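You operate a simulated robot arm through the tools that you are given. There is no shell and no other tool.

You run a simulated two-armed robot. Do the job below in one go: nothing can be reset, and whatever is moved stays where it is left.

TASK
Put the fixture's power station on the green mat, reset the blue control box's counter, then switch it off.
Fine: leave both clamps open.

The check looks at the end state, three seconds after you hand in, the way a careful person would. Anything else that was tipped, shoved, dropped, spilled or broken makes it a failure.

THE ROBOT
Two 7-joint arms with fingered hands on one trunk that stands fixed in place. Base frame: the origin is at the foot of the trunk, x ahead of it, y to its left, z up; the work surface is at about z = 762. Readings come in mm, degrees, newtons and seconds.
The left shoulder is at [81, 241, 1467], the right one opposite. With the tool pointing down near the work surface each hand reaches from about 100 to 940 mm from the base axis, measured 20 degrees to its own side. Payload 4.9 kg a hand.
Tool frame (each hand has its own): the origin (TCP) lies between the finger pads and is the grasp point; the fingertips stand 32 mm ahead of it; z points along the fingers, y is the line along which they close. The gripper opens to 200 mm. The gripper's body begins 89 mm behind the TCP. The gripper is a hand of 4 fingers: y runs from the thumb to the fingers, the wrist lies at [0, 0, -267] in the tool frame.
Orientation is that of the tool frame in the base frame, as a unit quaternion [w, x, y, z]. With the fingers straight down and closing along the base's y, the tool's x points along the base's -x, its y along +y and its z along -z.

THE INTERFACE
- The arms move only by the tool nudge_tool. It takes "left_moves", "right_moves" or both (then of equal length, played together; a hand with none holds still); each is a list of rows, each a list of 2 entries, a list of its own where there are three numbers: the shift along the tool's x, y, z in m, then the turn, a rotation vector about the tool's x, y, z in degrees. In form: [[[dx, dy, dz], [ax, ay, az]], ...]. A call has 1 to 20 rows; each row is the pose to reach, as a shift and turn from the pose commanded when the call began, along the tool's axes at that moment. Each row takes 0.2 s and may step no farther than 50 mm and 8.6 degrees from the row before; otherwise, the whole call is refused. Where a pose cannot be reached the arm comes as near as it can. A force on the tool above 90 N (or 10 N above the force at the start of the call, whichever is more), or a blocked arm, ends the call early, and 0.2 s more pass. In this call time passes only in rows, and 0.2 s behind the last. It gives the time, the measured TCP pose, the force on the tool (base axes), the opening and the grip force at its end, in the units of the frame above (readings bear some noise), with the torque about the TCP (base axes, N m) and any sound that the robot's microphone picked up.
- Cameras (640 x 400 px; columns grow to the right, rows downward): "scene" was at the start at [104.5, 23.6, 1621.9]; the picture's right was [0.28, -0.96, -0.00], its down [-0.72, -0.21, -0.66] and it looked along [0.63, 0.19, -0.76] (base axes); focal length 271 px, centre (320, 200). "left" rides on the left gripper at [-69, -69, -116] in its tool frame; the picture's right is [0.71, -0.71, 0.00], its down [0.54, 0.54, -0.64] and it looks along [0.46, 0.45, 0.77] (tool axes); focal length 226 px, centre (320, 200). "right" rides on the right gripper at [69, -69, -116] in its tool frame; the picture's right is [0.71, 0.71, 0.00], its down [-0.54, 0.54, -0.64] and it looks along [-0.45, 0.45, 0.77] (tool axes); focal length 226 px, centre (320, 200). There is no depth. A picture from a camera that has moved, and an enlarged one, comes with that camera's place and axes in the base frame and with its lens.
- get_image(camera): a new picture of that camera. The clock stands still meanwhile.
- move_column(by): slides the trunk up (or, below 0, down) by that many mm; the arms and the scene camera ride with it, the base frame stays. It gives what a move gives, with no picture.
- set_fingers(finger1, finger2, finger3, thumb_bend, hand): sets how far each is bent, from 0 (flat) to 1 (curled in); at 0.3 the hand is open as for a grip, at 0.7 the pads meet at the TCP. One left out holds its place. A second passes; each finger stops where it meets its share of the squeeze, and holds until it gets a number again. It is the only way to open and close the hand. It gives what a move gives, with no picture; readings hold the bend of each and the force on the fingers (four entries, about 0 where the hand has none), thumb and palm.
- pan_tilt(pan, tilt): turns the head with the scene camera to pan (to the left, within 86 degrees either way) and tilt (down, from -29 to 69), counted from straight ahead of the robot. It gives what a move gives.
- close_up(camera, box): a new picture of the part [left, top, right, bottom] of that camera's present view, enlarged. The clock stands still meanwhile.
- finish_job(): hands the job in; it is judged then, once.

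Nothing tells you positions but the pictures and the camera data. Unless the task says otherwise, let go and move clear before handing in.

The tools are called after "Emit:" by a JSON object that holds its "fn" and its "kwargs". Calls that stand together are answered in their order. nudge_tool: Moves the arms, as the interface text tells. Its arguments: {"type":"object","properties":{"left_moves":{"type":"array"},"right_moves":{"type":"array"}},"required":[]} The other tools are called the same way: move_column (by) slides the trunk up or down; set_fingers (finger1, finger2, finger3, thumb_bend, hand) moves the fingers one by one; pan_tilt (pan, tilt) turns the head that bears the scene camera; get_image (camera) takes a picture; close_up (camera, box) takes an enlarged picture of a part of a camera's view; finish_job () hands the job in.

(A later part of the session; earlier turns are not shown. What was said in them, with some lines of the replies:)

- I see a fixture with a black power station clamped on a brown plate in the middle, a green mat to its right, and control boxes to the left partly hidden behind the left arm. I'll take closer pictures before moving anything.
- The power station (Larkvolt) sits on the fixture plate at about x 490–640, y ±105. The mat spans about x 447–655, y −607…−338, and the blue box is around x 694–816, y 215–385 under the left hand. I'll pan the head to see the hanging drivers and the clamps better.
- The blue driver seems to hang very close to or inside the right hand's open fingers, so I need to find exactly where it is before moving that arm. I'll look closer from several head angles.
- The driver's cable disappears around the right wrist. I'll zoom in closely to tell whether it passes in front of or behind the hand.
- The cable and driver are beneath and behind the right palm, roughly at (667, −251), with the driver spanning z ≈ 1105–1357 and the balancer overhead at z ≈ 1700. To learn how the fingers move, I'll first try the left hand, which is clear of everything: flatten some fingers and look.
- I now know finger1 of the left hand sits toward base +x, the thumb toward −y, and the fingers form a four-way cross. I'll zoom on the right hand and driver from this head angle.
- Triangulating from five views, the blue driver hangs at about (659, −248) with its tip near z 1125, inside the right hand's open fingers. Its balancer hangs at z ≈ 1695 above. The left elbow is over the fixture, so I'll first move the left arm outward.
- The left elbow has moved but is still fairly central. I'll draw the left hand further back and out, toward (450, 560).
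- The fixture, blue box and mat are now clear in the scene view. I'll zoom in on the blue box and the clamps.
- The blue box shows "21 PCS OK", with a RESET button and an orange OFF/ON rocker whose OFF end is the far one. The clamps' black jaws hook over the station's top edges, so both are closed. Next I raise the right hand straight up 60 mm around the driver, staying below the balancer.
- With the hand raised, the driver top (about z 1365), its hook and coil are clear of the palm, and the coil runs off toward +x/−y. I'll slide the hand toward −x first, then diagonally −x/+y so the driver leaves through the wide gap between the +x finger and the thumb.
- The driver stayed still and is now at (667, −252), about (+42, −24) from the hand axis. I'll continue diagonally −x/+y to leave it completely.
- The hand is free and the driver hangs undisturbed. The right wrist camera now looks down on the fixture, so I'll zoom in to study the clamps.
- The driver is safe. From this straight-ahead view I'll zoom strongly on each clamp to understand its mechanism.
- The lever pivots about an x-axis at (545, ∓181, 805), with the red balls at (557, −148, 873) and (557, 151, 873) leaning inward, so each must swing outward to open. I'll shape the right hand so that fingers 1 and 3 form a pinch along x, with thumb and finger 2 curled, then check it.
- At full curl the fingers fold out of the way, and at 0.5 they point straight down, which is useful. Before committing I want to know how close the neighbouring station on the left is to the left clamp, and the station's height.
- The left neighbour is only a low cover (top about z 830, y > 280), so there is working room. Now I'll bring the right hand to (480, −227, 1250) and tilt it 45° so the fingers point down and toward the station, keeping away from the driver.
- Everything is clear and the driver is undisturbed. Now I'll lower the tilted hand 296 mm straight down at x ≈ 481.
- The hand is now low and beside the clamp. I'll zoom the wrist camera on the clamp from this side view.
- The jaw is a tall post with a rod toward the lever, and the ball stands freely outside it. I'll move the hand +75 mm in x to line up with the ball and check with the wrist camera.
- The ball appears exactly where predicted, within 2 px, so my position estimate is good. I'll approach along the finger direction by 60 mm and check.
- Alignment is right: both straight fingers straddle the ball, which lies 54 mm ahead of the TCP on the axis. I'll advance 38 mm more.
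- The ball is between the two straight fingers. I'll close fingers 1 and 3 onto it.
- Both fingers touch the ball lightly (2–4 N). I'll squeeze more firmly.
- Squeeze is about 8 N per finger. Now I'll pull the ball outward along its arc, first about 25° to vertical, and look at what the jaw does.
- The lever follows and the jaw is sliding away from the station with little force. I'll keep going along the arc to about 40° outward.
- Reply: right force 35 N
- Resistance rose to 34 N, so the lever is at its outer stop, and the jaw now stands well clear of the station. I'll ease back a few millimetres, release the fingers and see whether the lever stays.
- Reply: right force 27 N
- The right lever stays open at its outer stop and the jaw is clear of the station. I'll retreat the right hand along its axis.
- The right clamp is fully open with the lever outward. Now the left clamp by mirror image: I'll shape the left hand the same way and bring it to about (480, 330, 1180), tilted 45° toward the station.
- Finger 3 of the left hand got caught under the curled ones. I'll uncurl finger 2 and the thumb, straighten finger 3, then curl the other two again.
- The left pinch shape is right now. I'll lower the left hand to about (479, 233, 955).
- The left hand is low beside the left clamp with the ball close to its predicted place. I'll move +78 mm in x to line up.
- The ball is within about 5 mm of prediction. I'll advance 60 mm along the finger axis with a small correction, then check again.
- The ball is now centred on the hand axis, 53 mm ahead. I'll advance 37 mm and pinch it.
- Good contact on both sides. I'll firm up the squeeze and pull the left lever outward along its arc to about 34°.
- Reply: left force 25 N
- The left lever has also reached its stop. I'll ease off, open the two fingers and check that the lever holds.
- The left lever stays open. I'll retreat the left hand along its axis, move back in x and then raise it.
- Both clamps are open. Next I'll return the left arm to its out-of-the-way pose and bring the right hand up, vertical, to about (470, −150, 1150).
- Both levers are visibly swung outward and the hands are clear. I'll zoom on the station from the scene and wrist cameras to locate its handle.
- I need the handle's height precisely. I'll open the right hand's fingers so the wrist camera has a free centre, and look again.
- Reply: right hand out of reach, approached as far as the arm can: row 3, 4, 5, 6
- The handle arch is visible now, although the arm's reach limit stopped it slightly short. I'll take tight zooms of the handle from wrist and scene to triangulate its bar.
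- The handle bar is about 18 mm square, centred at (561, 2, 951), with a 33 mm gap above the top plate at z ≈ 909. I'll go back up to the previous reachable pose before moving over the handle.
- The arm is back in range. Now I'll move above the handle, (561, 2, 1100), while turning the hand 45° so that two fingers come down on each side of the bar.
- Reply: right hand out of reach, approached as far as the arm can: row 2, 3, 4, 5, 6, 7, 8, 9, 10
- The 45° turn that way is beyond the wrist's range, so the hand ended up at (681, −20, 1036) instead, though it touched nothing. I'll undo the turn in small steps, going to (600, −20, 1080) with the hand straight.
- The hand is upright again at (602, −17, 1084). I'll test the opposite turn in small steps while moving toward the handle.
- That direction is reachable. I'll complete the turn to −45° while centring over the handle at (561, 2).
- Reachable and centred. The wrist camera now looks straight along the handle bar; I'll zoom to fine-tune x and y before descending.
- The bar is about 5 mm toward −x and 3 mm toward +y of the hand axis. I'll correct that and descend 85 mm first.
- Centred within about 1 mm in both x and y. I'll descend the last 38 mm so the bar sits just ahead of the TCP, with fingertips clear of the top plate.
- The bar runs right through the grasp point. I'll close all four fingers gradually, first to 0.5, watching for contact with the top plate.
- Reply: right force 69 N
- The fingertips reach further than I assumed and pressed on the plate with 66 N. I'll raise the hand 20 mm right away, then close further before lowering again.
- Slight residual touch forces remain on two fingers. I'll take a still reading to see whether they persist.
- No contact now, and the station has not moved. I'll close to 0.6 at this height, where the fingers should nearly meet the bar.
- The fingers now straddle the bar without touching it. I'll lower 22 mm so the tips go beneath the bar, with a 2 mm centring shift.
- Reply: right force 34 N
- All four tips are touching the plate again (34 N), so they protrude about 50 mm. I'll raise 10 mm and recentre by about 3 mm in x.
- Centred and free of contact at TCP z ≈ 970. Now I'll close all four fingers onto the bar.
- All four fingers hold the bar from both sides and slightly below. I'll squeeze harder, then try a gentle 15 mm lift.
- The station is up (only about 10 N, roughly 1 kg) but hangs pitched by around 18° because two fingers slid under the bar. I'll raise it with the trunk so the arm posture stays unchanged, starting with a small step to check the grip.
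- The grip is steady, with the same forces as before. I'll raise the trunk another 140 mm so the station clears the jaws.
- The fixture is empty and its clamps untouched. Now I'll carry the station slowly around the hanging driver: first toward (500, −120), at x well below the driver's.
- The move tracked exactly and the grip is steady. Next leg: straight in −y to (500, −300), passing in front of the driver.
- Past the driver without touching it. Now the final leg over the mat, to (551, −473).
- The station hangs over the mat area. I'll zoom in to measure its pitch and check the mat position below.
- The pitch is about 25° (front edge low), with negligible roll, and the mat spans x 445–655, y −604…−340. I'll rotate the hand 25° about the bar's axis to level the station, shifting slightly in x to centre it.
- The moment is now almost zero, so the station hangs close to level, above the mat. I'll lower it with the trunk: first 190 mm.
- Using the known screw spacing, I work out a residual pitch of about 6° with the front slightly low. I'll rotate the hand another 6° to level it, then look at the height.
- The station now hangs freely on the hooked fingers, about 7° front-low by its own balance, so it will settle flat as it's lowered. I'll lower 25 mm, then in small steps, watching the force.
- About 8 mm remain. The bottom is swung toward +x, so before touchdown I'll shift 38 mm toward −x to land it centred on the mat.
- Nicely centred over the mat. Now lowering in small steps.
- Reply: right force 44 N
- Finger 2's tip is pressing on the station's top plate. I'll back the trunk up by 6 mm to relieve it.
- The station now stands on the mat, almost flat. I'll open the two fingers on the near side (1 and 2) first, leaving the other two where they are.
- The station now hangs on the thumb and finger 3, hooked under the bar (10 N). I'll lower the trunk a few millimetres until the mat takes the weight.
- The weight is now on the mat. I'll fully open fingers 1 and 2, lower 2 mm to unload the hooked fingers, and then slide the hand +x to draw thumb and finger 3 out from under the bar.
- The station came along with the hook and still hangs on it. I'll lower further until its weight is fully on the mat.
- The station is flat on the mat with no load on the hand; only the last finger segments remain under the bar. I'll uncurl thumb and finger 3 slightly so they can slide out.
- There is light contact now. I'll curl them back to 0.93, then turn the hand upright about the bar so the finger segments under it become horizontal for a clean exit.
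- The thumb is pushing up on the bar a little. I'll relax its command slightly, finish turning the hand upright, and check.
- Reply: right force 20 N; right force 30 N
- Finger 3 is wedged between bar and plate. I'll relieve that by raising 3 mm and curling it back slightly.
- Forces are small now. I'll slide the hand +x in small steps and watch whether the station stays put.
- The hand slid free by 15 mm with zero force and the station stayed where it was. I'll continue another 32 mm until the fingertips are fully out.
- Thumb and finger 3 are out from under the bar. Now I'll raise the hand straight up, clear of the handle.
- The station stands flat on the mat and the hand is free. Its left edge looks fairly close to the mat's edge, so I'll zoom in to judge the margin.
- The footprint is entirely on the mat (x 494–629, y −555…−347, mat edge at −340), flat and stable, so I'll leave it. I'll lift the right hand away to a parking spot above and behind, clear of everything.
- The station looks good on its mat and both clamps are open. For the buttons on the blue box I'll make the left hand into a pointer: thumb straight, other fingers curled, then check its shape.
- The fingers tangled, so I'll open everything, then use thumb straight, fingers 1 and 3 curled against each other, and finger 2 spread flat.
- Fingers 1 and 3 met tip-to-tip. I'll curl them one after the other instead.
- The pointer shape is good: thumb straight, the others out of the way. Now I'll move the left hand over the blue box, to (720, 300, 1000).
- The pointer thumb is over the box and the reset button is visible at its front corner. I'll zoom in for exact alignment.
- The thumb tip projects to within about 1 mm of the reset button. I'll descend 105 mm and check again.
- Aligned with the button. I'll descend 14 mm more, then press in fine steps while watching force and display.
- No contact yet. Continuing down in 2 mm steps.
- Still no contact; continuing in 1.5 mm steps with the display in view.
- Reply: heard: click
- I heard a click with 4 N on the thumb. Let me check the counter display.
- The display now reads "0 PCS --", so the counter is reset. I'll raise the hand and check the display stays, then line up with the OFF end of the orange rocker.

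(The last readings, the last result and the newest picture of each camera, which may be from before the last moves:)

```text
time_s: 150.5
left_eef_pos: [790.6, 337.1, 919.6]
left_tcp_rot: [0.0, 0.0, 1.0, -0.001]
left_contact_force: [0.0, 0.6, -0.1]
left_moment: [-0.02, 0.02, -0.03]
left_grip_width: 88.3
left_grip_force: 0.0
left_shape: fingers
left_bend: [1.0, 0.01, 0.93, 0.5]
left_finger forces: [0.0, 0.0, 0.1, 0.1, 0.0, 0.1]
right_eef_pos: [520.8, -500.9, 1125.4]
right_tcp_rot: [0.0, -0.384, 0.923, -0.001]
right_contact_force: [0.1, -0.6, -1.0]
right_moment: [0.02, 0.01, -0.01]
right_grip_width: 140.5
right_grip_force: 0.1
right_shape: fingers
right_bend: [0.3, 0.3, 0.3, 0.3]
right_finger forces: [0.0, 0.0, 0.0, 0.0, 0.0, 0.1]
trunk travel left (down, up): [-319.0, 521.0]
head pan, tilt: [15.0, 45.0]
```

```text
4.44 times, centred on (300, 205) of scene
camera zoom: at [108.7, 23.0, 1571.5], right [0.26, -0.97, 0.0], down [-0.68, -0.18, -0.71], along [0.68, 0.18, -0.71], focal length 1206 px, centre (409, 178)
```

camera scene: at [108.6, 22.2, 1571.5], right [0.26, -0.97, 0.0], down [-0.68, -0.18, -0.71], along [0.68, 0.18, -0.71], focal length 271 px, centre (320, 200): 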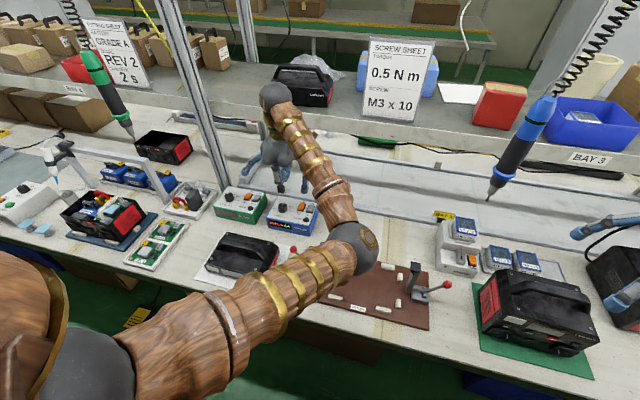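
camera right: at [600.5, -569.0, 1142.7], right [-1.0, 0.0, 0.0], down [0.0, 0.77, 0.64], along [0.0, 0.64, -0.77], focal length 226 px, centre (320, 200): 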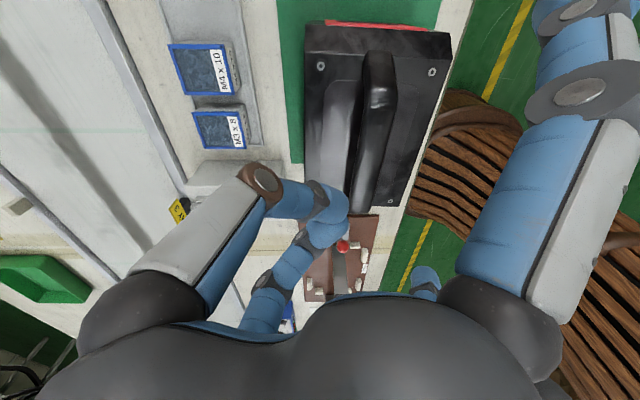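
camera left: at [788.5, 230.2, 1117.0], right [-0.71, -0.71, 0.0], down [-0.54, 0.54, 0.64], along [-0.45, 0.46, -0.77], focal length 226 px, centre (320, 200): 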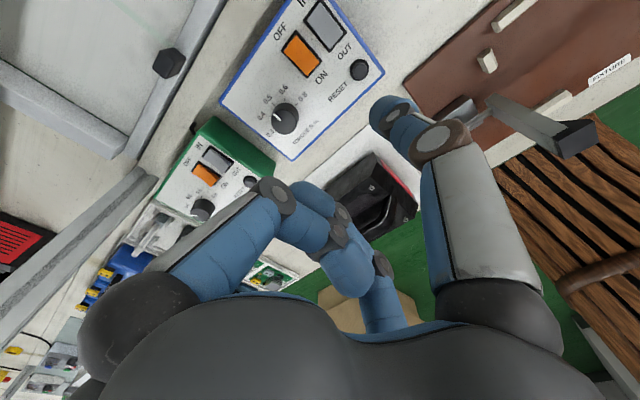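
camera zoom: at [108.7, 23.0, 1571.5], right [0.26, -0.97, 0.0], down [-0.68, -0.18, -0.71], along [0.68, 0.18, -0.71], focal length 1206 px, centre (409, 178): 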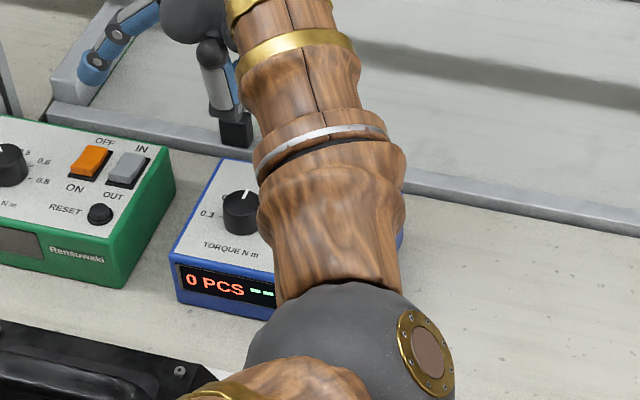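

The counter still shows 0. The thumb tip is over the far (OFF) edge; I'll shift 5 mm back so it presses the OFF half squarely, and descend 36 mm.

Emit:
{"fn": "nudge_tool", "kwargs": {"left_moves": [[[0.005, 0, 0.006], [0, 0, 0]], [[0.005, 0, 0.014], [0, 0, 0]], [[0.005, 0, 0.022], [0, 0, 0]], [[0.005, 0, 0.03], [0, 0, 0]], [[0.005, 0, 0.036], [0, 0, 0]]]}}

Emit:
{"fn": "close_up", "kwargs": {"camera": "left", "box": [300, 30, 440, 150]}}

```text
time_s: 151.7
left_eef_pos: [785.3, 335.9, 885.0]
left_tcp_rot: [0.0, 0.001, 1.0, 0.0]
left_contact_force: [0.3, -0.2, -0.4]
left_moment: [0.0, -0.01, 0.0]
left_grip_width: 88.4
left_grip_force: 0.0
left_shape: fingers
left_bend: [1.0, 0.01, 0.93, 0.5]
left_finger forces: [0.0, 0.0, 0.1, 0.0, 0.1, 0.1]
right_eef_pos: [519.9, -500.6, 1125.7]
right_tcp_rot: [0.0, -0.384, 0.923, -0.001]
right_contact_force: [-1.0, 0.5, 0.3]
right_moment: [0.01, 0.02, 0.0]
right_grip_width: 140.6
right_grip_force: 0.1
right_shape: fingers
right_bend: [0.3, 0.3, 0.3, 0.3]
right_finger forces: [0.0, 0.0, 0.0, 0.0, 0.1, 0.0]
trunk travel left (down, up): [-319.0, 521.0]
head pan, tilt: [15.0, 45.0]
```

```text
3.33 times, centred on (370, 90) of left
camera zoom: at [854.5, 267.4, 1000.9], right [-0.71, -0.71, 0.0], down [-0.54, 0.54, 0.64], along [-0.45, 0.46, -0.77], focal length 754 px, centre (153, 567)
```

zoom: 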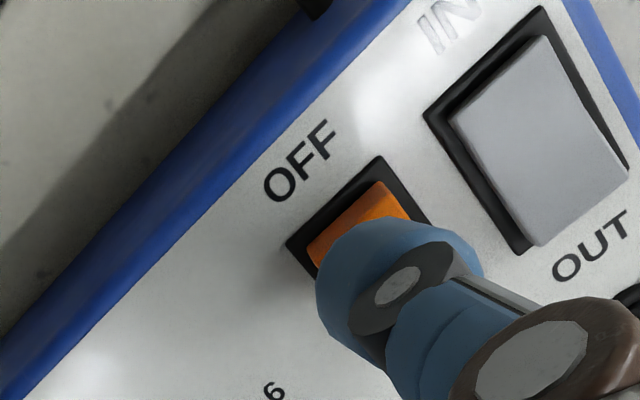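

Good alignment, with the neighbouring grey rocker clear. I'll press down in small steps.

Emit:
{"fn": "nudge_tool", "kwargs": {"left_moves": [[[0, 0, 0.002], [0, 0, 0]], [[0, 0, 0.004], [0, 0, 0]], [[0, 0, 0.006], [0, 0, 0]]]}}

Emit:
{"fn": "nudge_tool", "kwargs": {"left_moves": [[[0, 0, 0.0015], [0, 0, 0]], [[0, 0, 0.003], [0, 0, 0]]]}}

Emit:
{"fn": "close_up", "kwargs": {"camera": "left", "box": [300, 30, 440, 150]}}

Emit:
{"fn": "close_up", "kwargs": {"camera": "scene", "box": [255, 160, 345, 250]}}

```text
time_s: 152.5
left_eef_pos: [785.0, 337.2, 879.3]
left_tcp_rot: [0.0, 0.0, 1.0, 0.0]
left_contact_force: [0.2, -0.3, -1.1]
left_moment: [-0.02, 0.03, 0.02]
left_grip_width: 88.1
left_grip_force: 0.0
left_shape: fingers
left_bend: [1.0, 0.01, 0.93, 0.5]
left_finger forces: [0.1, 0.0, 0.1, 0.0, 0.0, 0.0]
right_eef_pos: [520.8, -500.2, 1125.7]
right_tcp_rot: [0.0, -0.383, 0.924, -0.001]
right_contact_force: [-0.1, 0.0, 0.3]
right_moment: [-0.01, 0.0, 0.0]
right_grip_width: 140.3
right_grip_force: 0.0
right_shape: fingers
right_bend: [0.3, 0.3, 0.3, 0.3]
right_finger forces: [0.1, 0.0, 0.1, 0.1, 0.0, 0.1]
trunk travel left (down, up): [-319.0, 521.0]
head pan, tilt: [15.0, 45.0]
```

```text
time_s: 153.1
left_eef_pos: [784.4, 337.1, 876.9]
left_tcp_rot: [0.0, 0.001, 1.0, 0.001]
left_contact_force: [-0.4, 0.6, 0.3]
left_moment: [-0.01, -0.01, 0.03]
left_grip_width: 88.2
left_grip_force: 0.3
left_shape: fingers
left_bend: [1.0, 0.01, 0.93, 0.5]
left_finger forces: [0.0, 0.1, 0.0, 0.1, 0.6, 0.0]
right_eef_pos: [519.9, -501.1, 1126.2]
right_tcp_rot: [0.001, -0.385, 0.923, 0.0]
right_contact_force: [0.3, -0.2, -0.1]
right_moment: [0.02, -0.02, 0.03]
right_grip_width: 140.3
right_grip_force: 0.0
right_shape: fingers
right_bend: [0.3, 0.3, 0.3, 0.3]
right_finger forces: [0.0, 0.0, 0.1, 0.0, 0.0, 0.1]
trunk travel left (down, up): [-319.0, 521.0]
head pan, tilt: [15.0, 45.0]
```

```text
3.33 times, centred on (370, 90) of left
camera zoom: at [853.5, 267.8, 992.6], right [-0.71, -0.71, 0.0], down [-0.54, 0.54, 0.64], along [-0.45, 0.46, -0.77], focal length 754 px, centre (153, 567)
```

zoom: 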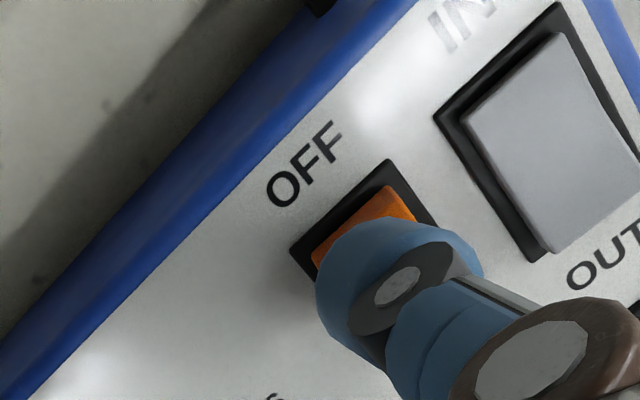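

```text
4.44 times, centred on (300, 205) of scene
camera zoom: at [108.1, 22.6, 1571.6], right [0.26, -0.97, 0.0], down [-0.68, -0.18, -0.71], along [0.68, 0.18, -0.71], focal length 1206 px, centre (409, 178)
```

zoom: 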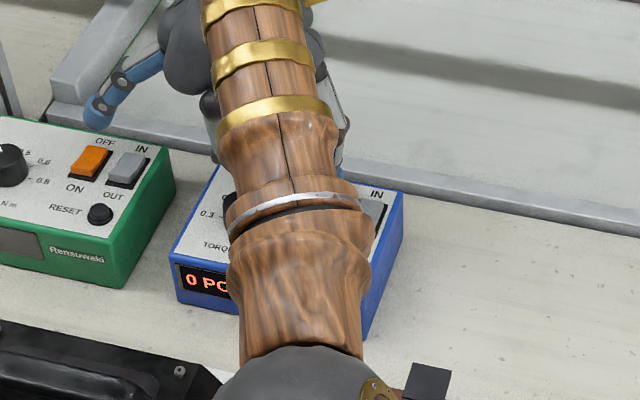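

Light contact begins. I'll lift 2 mm, shift 3 mm further toward OFF for leverage, and press on in small steps.

Emit:
{"fn": "nudge_tool", "kwargs": {"left_moves": [[[0, 0, -0.002], [0, 0, 0]], [[-0.003, 0, -0.002], [0, 0, 0]], [[-0.003, 0, 0.0], [0, 0, 0]], [[-0.003, 0, 0.0015], [0, 0, 0]], [[-0.003, 0, 0.003], [0, 0, 0]]]}}

Emit:
{"fn": "close_up", "kwargs": {"camera": "scene", "box": [255, 190, 345, 250]}}

```text
time_s: 154.3
left_eef_pos: [789.0, 336.8, 873.2]
left_tcp_rot: [0.0, 0.0, 1.0, 0.0]
left_contact_force: [0.1, 0.6, 1.1]
left_moment: [-0.06, 0.03, 0.01]
left_grip_width: 88.2
left_grip_force: 0.7
left_shape: fingers
left_bend: [1.0, 0.01, 0.93, 0.5]
left_finger forces: [0.0, 0.1, 0.0, 0.1, 1.4, 0.0]
right_eef_pos: [519.5, -501.1, 1124.8]
right_tcp_rot: [0.001, -0.385, 0.923, -0.001]
right_contact_force: [0.2, -0.6, 0.0]
right_moment: [-0.01, 0.0, 0.02]
right_grip_width: 140.3
right_grip_force: 0.1
right_shape: fingers
right_bend: [0.3, 0.3, 0.3, 0.3]
right_finger forces: [0.1, 0.0, 0.0, 0.0, 0.0, 0.0]
trunk travel left (down, up): [-319.0, 521.0]
head pan, tilt: [15.0, 45.0]
```

```text
6.67 times, centred on (300, 220) of scene
camera zoom: at [108.0, 22.6, 1571.6], right [0.26, -0.97, 0.0], down [-0.68, -0.18, -0.71], along [0.68, 0.18, -0.71], focal length 1810 px, centre (453, 67)
```

zoom: 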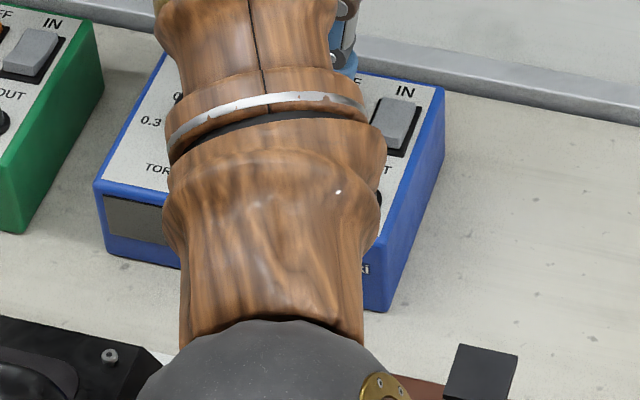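

The display has gone dark, so the box appears switched off. I'll raise the hand and verify the rocker stays in OFF.

Emit:
{"fn": "nudge_tool", "kwargs": {"left_moves": [[[0, 0, -0.006], [0, 0, 0]], [[0, 0, -0.015], [0, 0, 0]], [[0, 0, -0.028], [0, 0, 0]], [[0, 0, -0.042], [0, 0, 0]], [[0, 0, -0.06], [0, 0, 0]], [[0, 0, -0.08], [0, 0, 0]], [[0, 0, -0.1], [0, 0, 0]]]}}

Emit:
{"fn": "close_up", "kwargs": {"camera": "left", "box": [240, 0, 440, 150]}}

Emit:
{"fn": "close_up", "kwargs": {"camera": "scene", "box": [255, 170, 345, 250]}}

```text
time_s: 155.9
left_eef_pos: [786.5, 339.0, 965.6]
left_tcp_rot: [-0.007, 0.002, 1.0, 0.0]
left_contact_force: [-20.8, -5.4, -43.3]
left_moment: [4.05, 0.64, -2.24]
left_grip_width: 88.5
left_grip_force: 0.0
left_shape: fingers
left_bend: [1.0, 0.01, 0.93, 0.5]
left_finger forces: [0.0, 0.0, 0.0, 0.1, 0.0, 0.0]
right_eef_pos: [522.7, -500.0, 1124.1]
right_tcp_rot: [0.0, -0.385, 0.923, -0.001]
right_contact_force: [0.1, 0.5, 0.0]
right_moment: [0.02, -0.02, -0.01]
right_grip_width: 140.3
right_grip_force: 0.0
right_shape: fingers
right_bend: [0.3, 0.3, 0.3, 0.3]
right_finger forces: [0.0, 0.1, 0.1, 0.0, 0.0, 0.1]
trunk travel left (down, up): [-319.0, 521.0]
head pan, tilt: [15.0, 45.0]
```

```text
2.67 times, centred on (340, 75) of left
camera zoom: at [856.7, 269.3, 1080.5], right [-0.71, -0.7, 0.01], down [-0.53, 0.54, 0.65], along [-0.46, 0.46, -0.76], focal length 603 px, centre (267, 533)
```

zoom: 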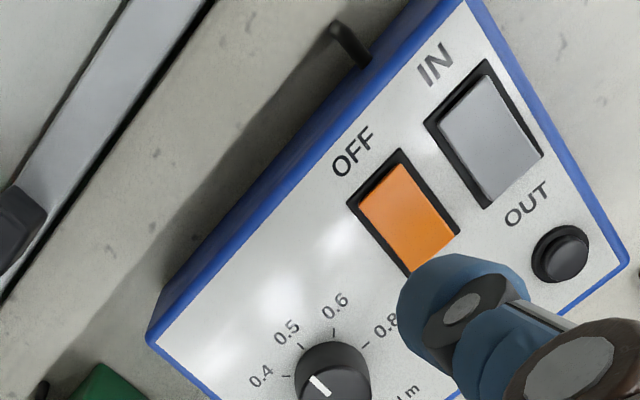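

```text
5.00 times, centred on (300, 210) of scene
camera zoom: at [110.3, 23.2, 1570.2], right [0.26, -0.97, 0.0], down [-0.68, -0.18, -0.71], along [0.68, 0.18, -0.71], focal length 1357 px, centre (420, 150)
```

zoom: 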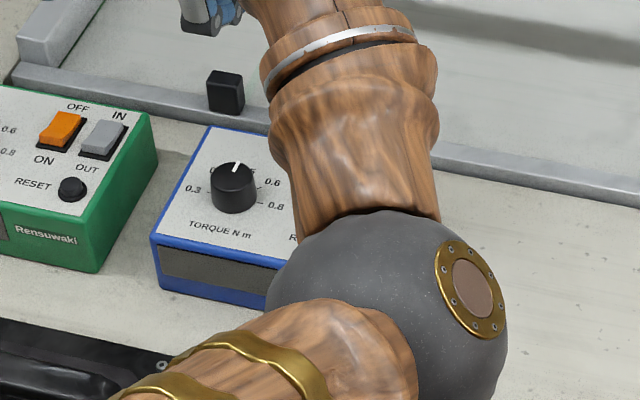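

The camera bracket on the left hand has come up against the underside of the shelf behind (about 43 N). I'll back down 25 mm at once, then move toward −x before rising.

Emit:
{"fn": "nudge_tool", "kwargs": {"left_moves": [[[0, 0, 0.012], [0, 0, 0]], [[0, 0, 0.025], [0, 0, 0]], [[0, 0, 0.03], [0, 0, 0]]]}}

Emit:
{"fn": "get_image", "kwargs": {"camera": "left"}}

Emit:
{"fn": "get_image", "kwargs": {"camera": "scene"}}

```text
time_s: 156.7
left_eef_pos: [789.3, 335.5, 944.3]
left_tcp_rot: [0.0, 0.0, 1.0, 0.0]
left_contact_force: [-0.5, -0.2, -0.4]
left_moment: [0.01, 0.03, 0.01]
left_grip_width: 88.3
left_grip_force: 0.0
left_shape: fingers
left_bend: [1.0, 0.01, 0.93, 0.5]
left_finger forces: [0.1, 0.0, 0.0, 0.1, 0.1, 0.0]
right_eef_pos: [521.3, -500.3, 1125.8]
right_tcp_rot: [0.0, -0.384, 0.923, -0.001]
right_contact_force: [0.3, 0.4, 0.1]
right_moment: [0.01, 0.03, 0.05]
right_grip_width: 140.6
right_grip_force: 0.0
right_shape: fingers
right_bend: [0.3, 0.3, 0.3, 0.3]
right_finger forces: [0.0, 0.0, 0.0, 0.0, 0.0, 0.0]
trunk travel left (down, up): [-319.0, 521.0]
head pan, tilt: [15.0, 45.0]
```

```text
taken
camera left: at [857.5, 267.1, 1060.8], right [-0.71, -0.71, 0.0], down [-0.54, 0.54, 0.64], along [-0.45, 0.46, -0.77], focal length 226 px, centre (320, 200)
```

left: 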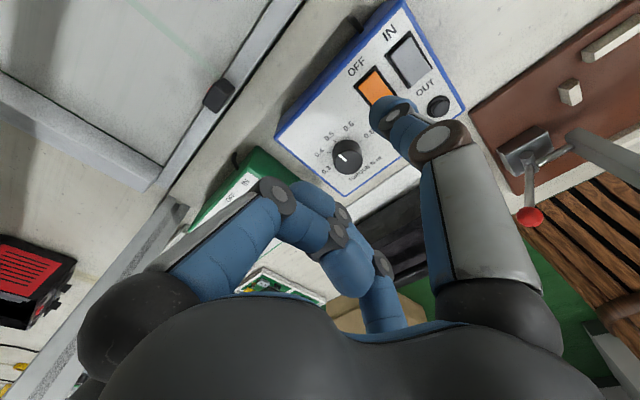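

```text
taken
camera scene: at [108.8, 23.0, 1571.7], right [0.26, -0.97, 0.0], down [-0.68, -0.18, -0.71], along [0.68, 0.18, -0.71], focal length 271 px, centre (320, 200)
```

scene: 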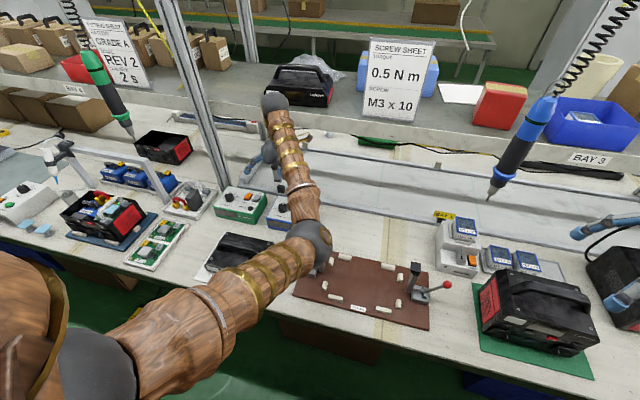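

Contact is gone and everything looks undisturbed. I'll move the left hand 95 mm toward −x at this height, then up and back toward its parking place.

Emit:
{"fn": "nudge_tool", "kwargs": {"left_moves": [[[0.015, 0, 0], [0, 0, 0]], [[0.03, 0, 0], [0, 0, 0]], [[0.045, 0, 0], [0, 0, 0]], [[0.06, 0, 0], [0, 0, 0]], [[0.075, 0, 0], [0, 0, 0]], [[0.095, 0, 0], [0, 0, 0]], [[0.105, 0.01, -0.015], [0, 0, 0]], [[0.115, 0.02, -0.03], [0, 0, 0]], [[0.125, 0.035, -0.05], [0, 0, 0]], [[0.14, 0.05, -0.07], [0, 0, 0]], [[0.155, 0.07, -0.09], [0, 0, 0]], [[0.17, 0.09, -0.11], [0, 0, 0]], [[0.185, 0.11, -0.13], [0, 0, 0]], [[0.2, 0.13, -0.15], [0, 0, 0]], [[0.22, 0.15, -0.17], [0, 0, 0]]]}}

Emit:
{"fn": "get_image", "kwargs": {"camera": "scene"}}

Emit:
{"fn": "close_up", "kwargs": {"camera": "scene", "box": [255, 180, 345, 250]}}

```text
time_s: 159.9
left_eef_pos: [566.1, 485.6, 1112.7]
left_tcp_rot: [0.0, 0.001, 1.0, -0.001]
left_contact_force: [-1.5, 1.2, 0.2]
left_moment: [-0.01, -0.02, -0.02]
left_grip_width: 88.5
left_grip_force: 0.0
left_shape: fingers
left_bend: [1.0, 0.01, 0.93, 0.5]
left_finger forces: [0.1, 0.0, 0.0, 0.1, 0.0, 0.1]
right_eef_pos: [519.9, -499.9, 1125.2]
right_tcp_rot: [0.0, -0.385, 0.923, -0.001]
right_contact_force: [-0.3, -0.2, 0.5]
right_moment: [0.0, 0.01, -0.02]
right_grip_width: 140.3
right_grip_force: 0.0
right_shape: fingers
right_bend: [0.3, 0.3, 0.3, 0.3]
right_finger forces: [0.1, 0.0, 0.0, 0.1, 0.0, 0.0]
trunk travel left (down, up): [-319.0, 521.0]
head pan, tilt: [15.0, 45.0]
```

```text
taken
camera scene: at [107.3, 23.3, 1571.6], right [0.26, -0.97, 0.0], down [-0.68, -0.18, -0.71], along [0.68, 0.18, -0.71], focal length 271 px, centre (320, 200)
```

scene: 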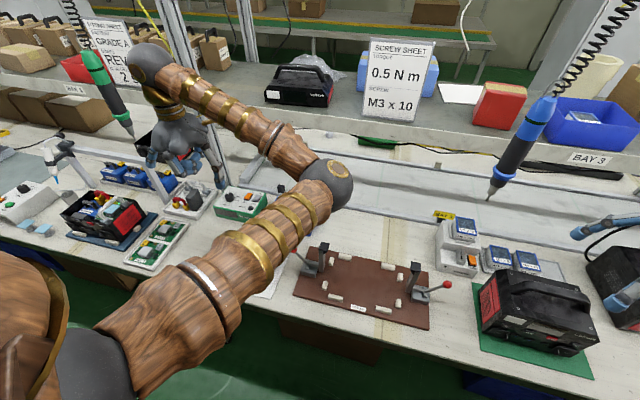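

```text
5.71 times, centred on (300, 215) of scene
camera zoom: at [107.3, 23.3, 1571.6], right [0.26, -0.97, 0.0], down [-0.68, -0.18, -0.71], along [0.68, 0.18, -0.71], focal length 1551 px, centre (434, 114)
```

zoom: 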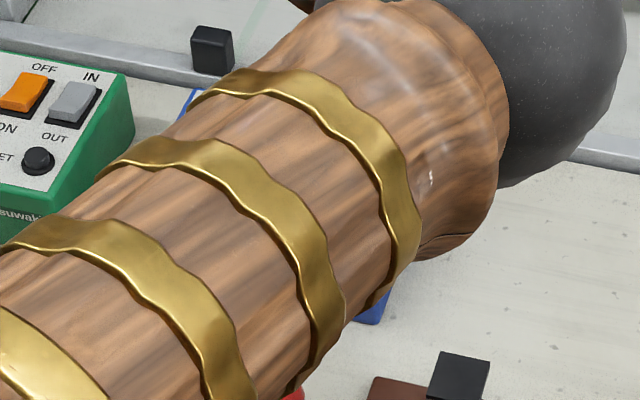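

I'll move the left arm fully back so that I can inspect the blue box.

Emit:
{"fn": "nudge_tool", "kwargs": {"left_moves": [[[0.014, 0.009, -0.005], [0, 0, 0]], [[0.028, 0.019, -0.01], [0, 0, 0]], [[0.042, 0.028, -0.015], [0, 0, 0]], [[0.056, 0.038, -0.02], [0, 0, 0]], [[0.07, 0.047, -0.025], [0, 0, 0]], [[0.084, 0.056, -0.03], [0, 0, 0]], [[0.098, 0.066, -0.035], [0, 0, 0]], [[0.112, 0.075, -0.04], [0, 0, 0]]]}}

Emit:
{"fn": "move_column", "kwargs": {"by": 56}}

Emit:
{"fn": "get_image", "kwargs": {"camera": "scene"}}

Emit:
{"fn": "close_up", "kwargs": {"camera": "scene", "box": [255, 190, 345, 260]}}

Emit:
{"fn": "close_up", "kwargs": {"camera": "scene", "box": [270, 220, 470, 340]}}

```text
time_s: 161.7
left_eef_pos: [456.3, 563.1, 1153.2]
left_tcp_rot: [0.001, 0.0, 1.0, 0.0]
left_contact_force: [0.0, -0.2, 0.2]
left_moment: [-0.02, 0.0, 0.03]
left_grip_width: 88.4
left_grip_force: 0.0
left_shape: fingers
left_bend: [1.0, 0.01, 0.93, 0.5]
left_finger forces: [0.0, 0.0, 0.1, 0.1, 0.0, 0.0]
right_eef_pos: [518.9, -500.9, 1125.8]
right_tcp_rot: [0.0, -0.384, 0.923, 0.0]
right_contact_force: [0.5, -0.4, 0.4]
right_moment: [-0.03, -0.01, 0.01]
right_grip_width: 140.2
right_grip_force: 0.0
right_shape: fingers
right_bend: [0.3, 0.3, 0.3, 0.3]
right_finger forces: [0.0, 0.0, 0.1, 0.1, 0.0, 0.0]
trunk travel left (down, up): [-319.0, 521.0]
head pan, tilt: [15.0, 45.0]
```

```text
time_s: 162.7
left_eef_pos: [456.5, 562.0, 1209.6]
left_tcp_rot: [0.0, 0.001, 1.0, 0.0]
left_contact_force: [0.5, -0.5, 0.2]
left_moment: [0.0, 0.01, 0.0]
left_grip_width: 88.3
left_grip_force: 0.0
left_shape: fingers
left_bend: [1.0, 0.01, 0.93, 0.5]
left_finger forces: [0.0, 0.0, 0.0, 0.1, 0.1, 0.1]
right_eef_pos: [521.1, -500.5, 1181.3]
right_tcp_rot: [0.0, -0.384, 0.923, -0.001]
right_contact_force: [-0.3, 0.1, 0.6]
right_moment: [0.02, -0.01, 0.01]
right_grip_width: 140.4
right_grip_force: 0.0
right_shape: fingers
right_bend: [0.3, 0.3, 0.3, 0.3]
right_finger forces: [0.0, 0.0, 0.0, 0.0, 0.0, 0.0]
trunk travel left (down, up): [-375.0, 465.0]
head pan, tilt: [15.0, 45.0]
```

```text
taken
camera scene: at [108.6, 22.5, 1627.5], right [0.26, -0.97, 0.0], down [-0.68, -0.18, -0.71], along [0.68, 0.18, -0.71], focal length 271 px, centre (320, 200)
```

scene: 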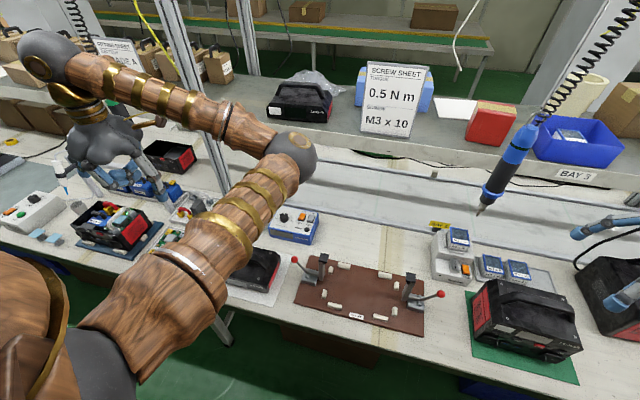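

```text
5.71 times, centred on (300, 225) of scene
camera zoom: at [108.6, 22.5, 1627.5], right [0.26, -0.97, 0.0], down [-0.68, -0.18, -0.71], along [0.68, 0.18, -0.71], focal length 1551 px, centre (434, 57)
```

zoom: 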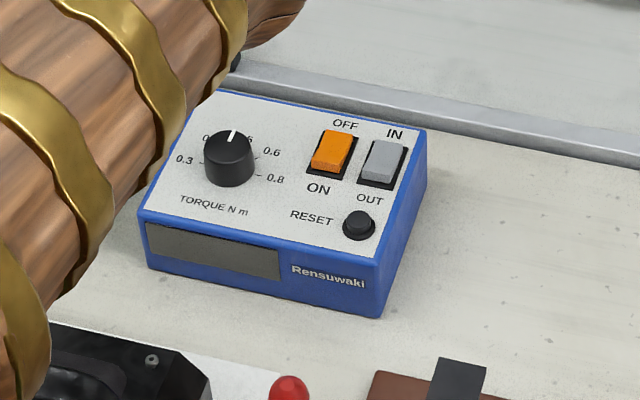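

```text
3.20 times, centred on (370, 280) of scene
camera zoom: at [108.6, 22.5, 1627.5], right [0.26, -0.97, 0.0], down [-0.68, -0.18, -0.71], along [0.68, 0.18, -0.71], focal length 869 px, centre (160, -56)
```

zoom: 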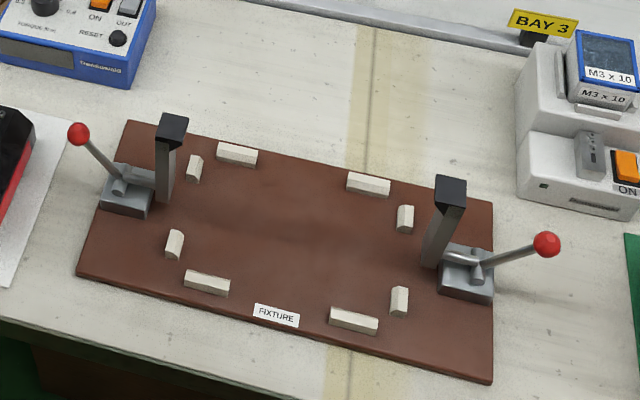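

The blue box display is dark with its rocker tipped to OFF, RESET is free, and both clamps stand open. A last look at the station on the mat and the right side before handing in.

Emit:
{"fn": "pan_tilt", "kwargs": {"pan": -25, "tilt": 48}}

Emit:
{"fn": "get_image", "kwargs": {"camera": "scene"}}

Emit:
{"fn": "close_up", "kwargs": {"camera": "scene", "box": [310, 180, 450, 290]}}

```text
time_s: 163.7
left_eef_pos: [455.8, 561.8, 1208.7]
left_tcp_rot: [0.0, 0.001, 1.0, 0.0]
left_contact_force: [-0.2, 0.7, 0.1]
left_moment: [0.0, 0.0, -0.01]
left_grip_width: 88.1
left_grip_force: 0.1
left_shape: fingers
left_bend: [1.0, 0.01, 0.93, 0.5]
left_finger forces: [0.1, 0.1, 0.0, 0.1, 0.1, 0.1]
right_eef_pos: [520.6, -501.3, 1180.7]
right_tcp_rot: [0.001, -0.384, 0.923, -0.001]
right_contact_force: [0.8, 0.5, 0.6]
right_moment: [0.01, -0.03, 0.02]
right_grip_width: 140.6
right_grip_force: 0.0
right_shape: fingers
right_bend: [0.3, 0.3, 0.3, 0.3]
right_finger forces: [0.1, 0.1, 0.0, 0.0, 0.1, 0.0]
trunk travel left (down, up): [-375.0, 465.0]
head pan, tilt: [-25.0, 48.0]
```

```text
taken
camera scene: at [101.1, -31.7, 1623.4], right [-0.42, -0.91, 0.0], down [-0.67, 0.31, -0.67], along [0.61, -0.28, -0.74], focal length 271 px, centre (320, 200)
```

scene: 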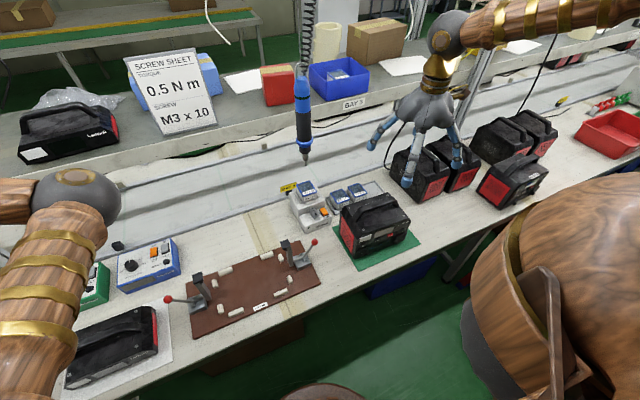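

```text
3.64 times, centred on (380, 235) of scene
camera zoom: at [101.1, -31.7, 1623.4], right [-0.42, -0.91, 0.0], down [-0.67, 0.31, -0.67], along [0.61, -0.28, -0.74], focal length 987 px, centre (102, 73)
```

zoom: 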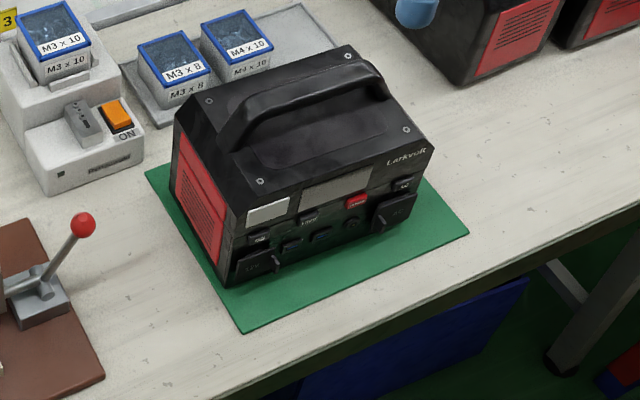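

Everything checks out. The station stands upright and entirely on the green mat, and both clamps are open. The blue box's counter was reset to 0 and it is now switched off. The driver hangs undisturbed and both hands are clear, so I'm handing in.

Emit:
{"fn": "finish_job", "kwargs": {}}

```text
The job is handed in.
```

The job is handed in, and all three steps are done. I don't have the check's verdict yet.

- **Power station:** It stands upright on the green mat with its whole footprint inside. It sits off-centre, with only about 7 mm of mat to spare on its left side.
- **Clamps:** Both clamps on the fixture are open, with their levers at the outer stops.
- **Blue control box:** RESET clicked and the counter went from 21 to 0. I then pressed the rocker to OFF; the display is dark and the rocker stays in OFF.

Three bumps along the way:

- **Station top:** The right hand's fingertips pressed on the station's top plate with up to about 66 N while I was fitting the grip, and one finger briefly wedged at about 70 N between handle and plate while letting go. The station shows no visible damage.
- **Left hand:** After switching the box off, the left hand's camera bracket came up against the underside of the shelf behind, at about 43 N. I backed off at once, and nothing on the shelf appears to have moved.
- **Blue driver:** It hung inside the right hand's open fingers at the start. I worked the hand out around it, and it still hangs where it was.
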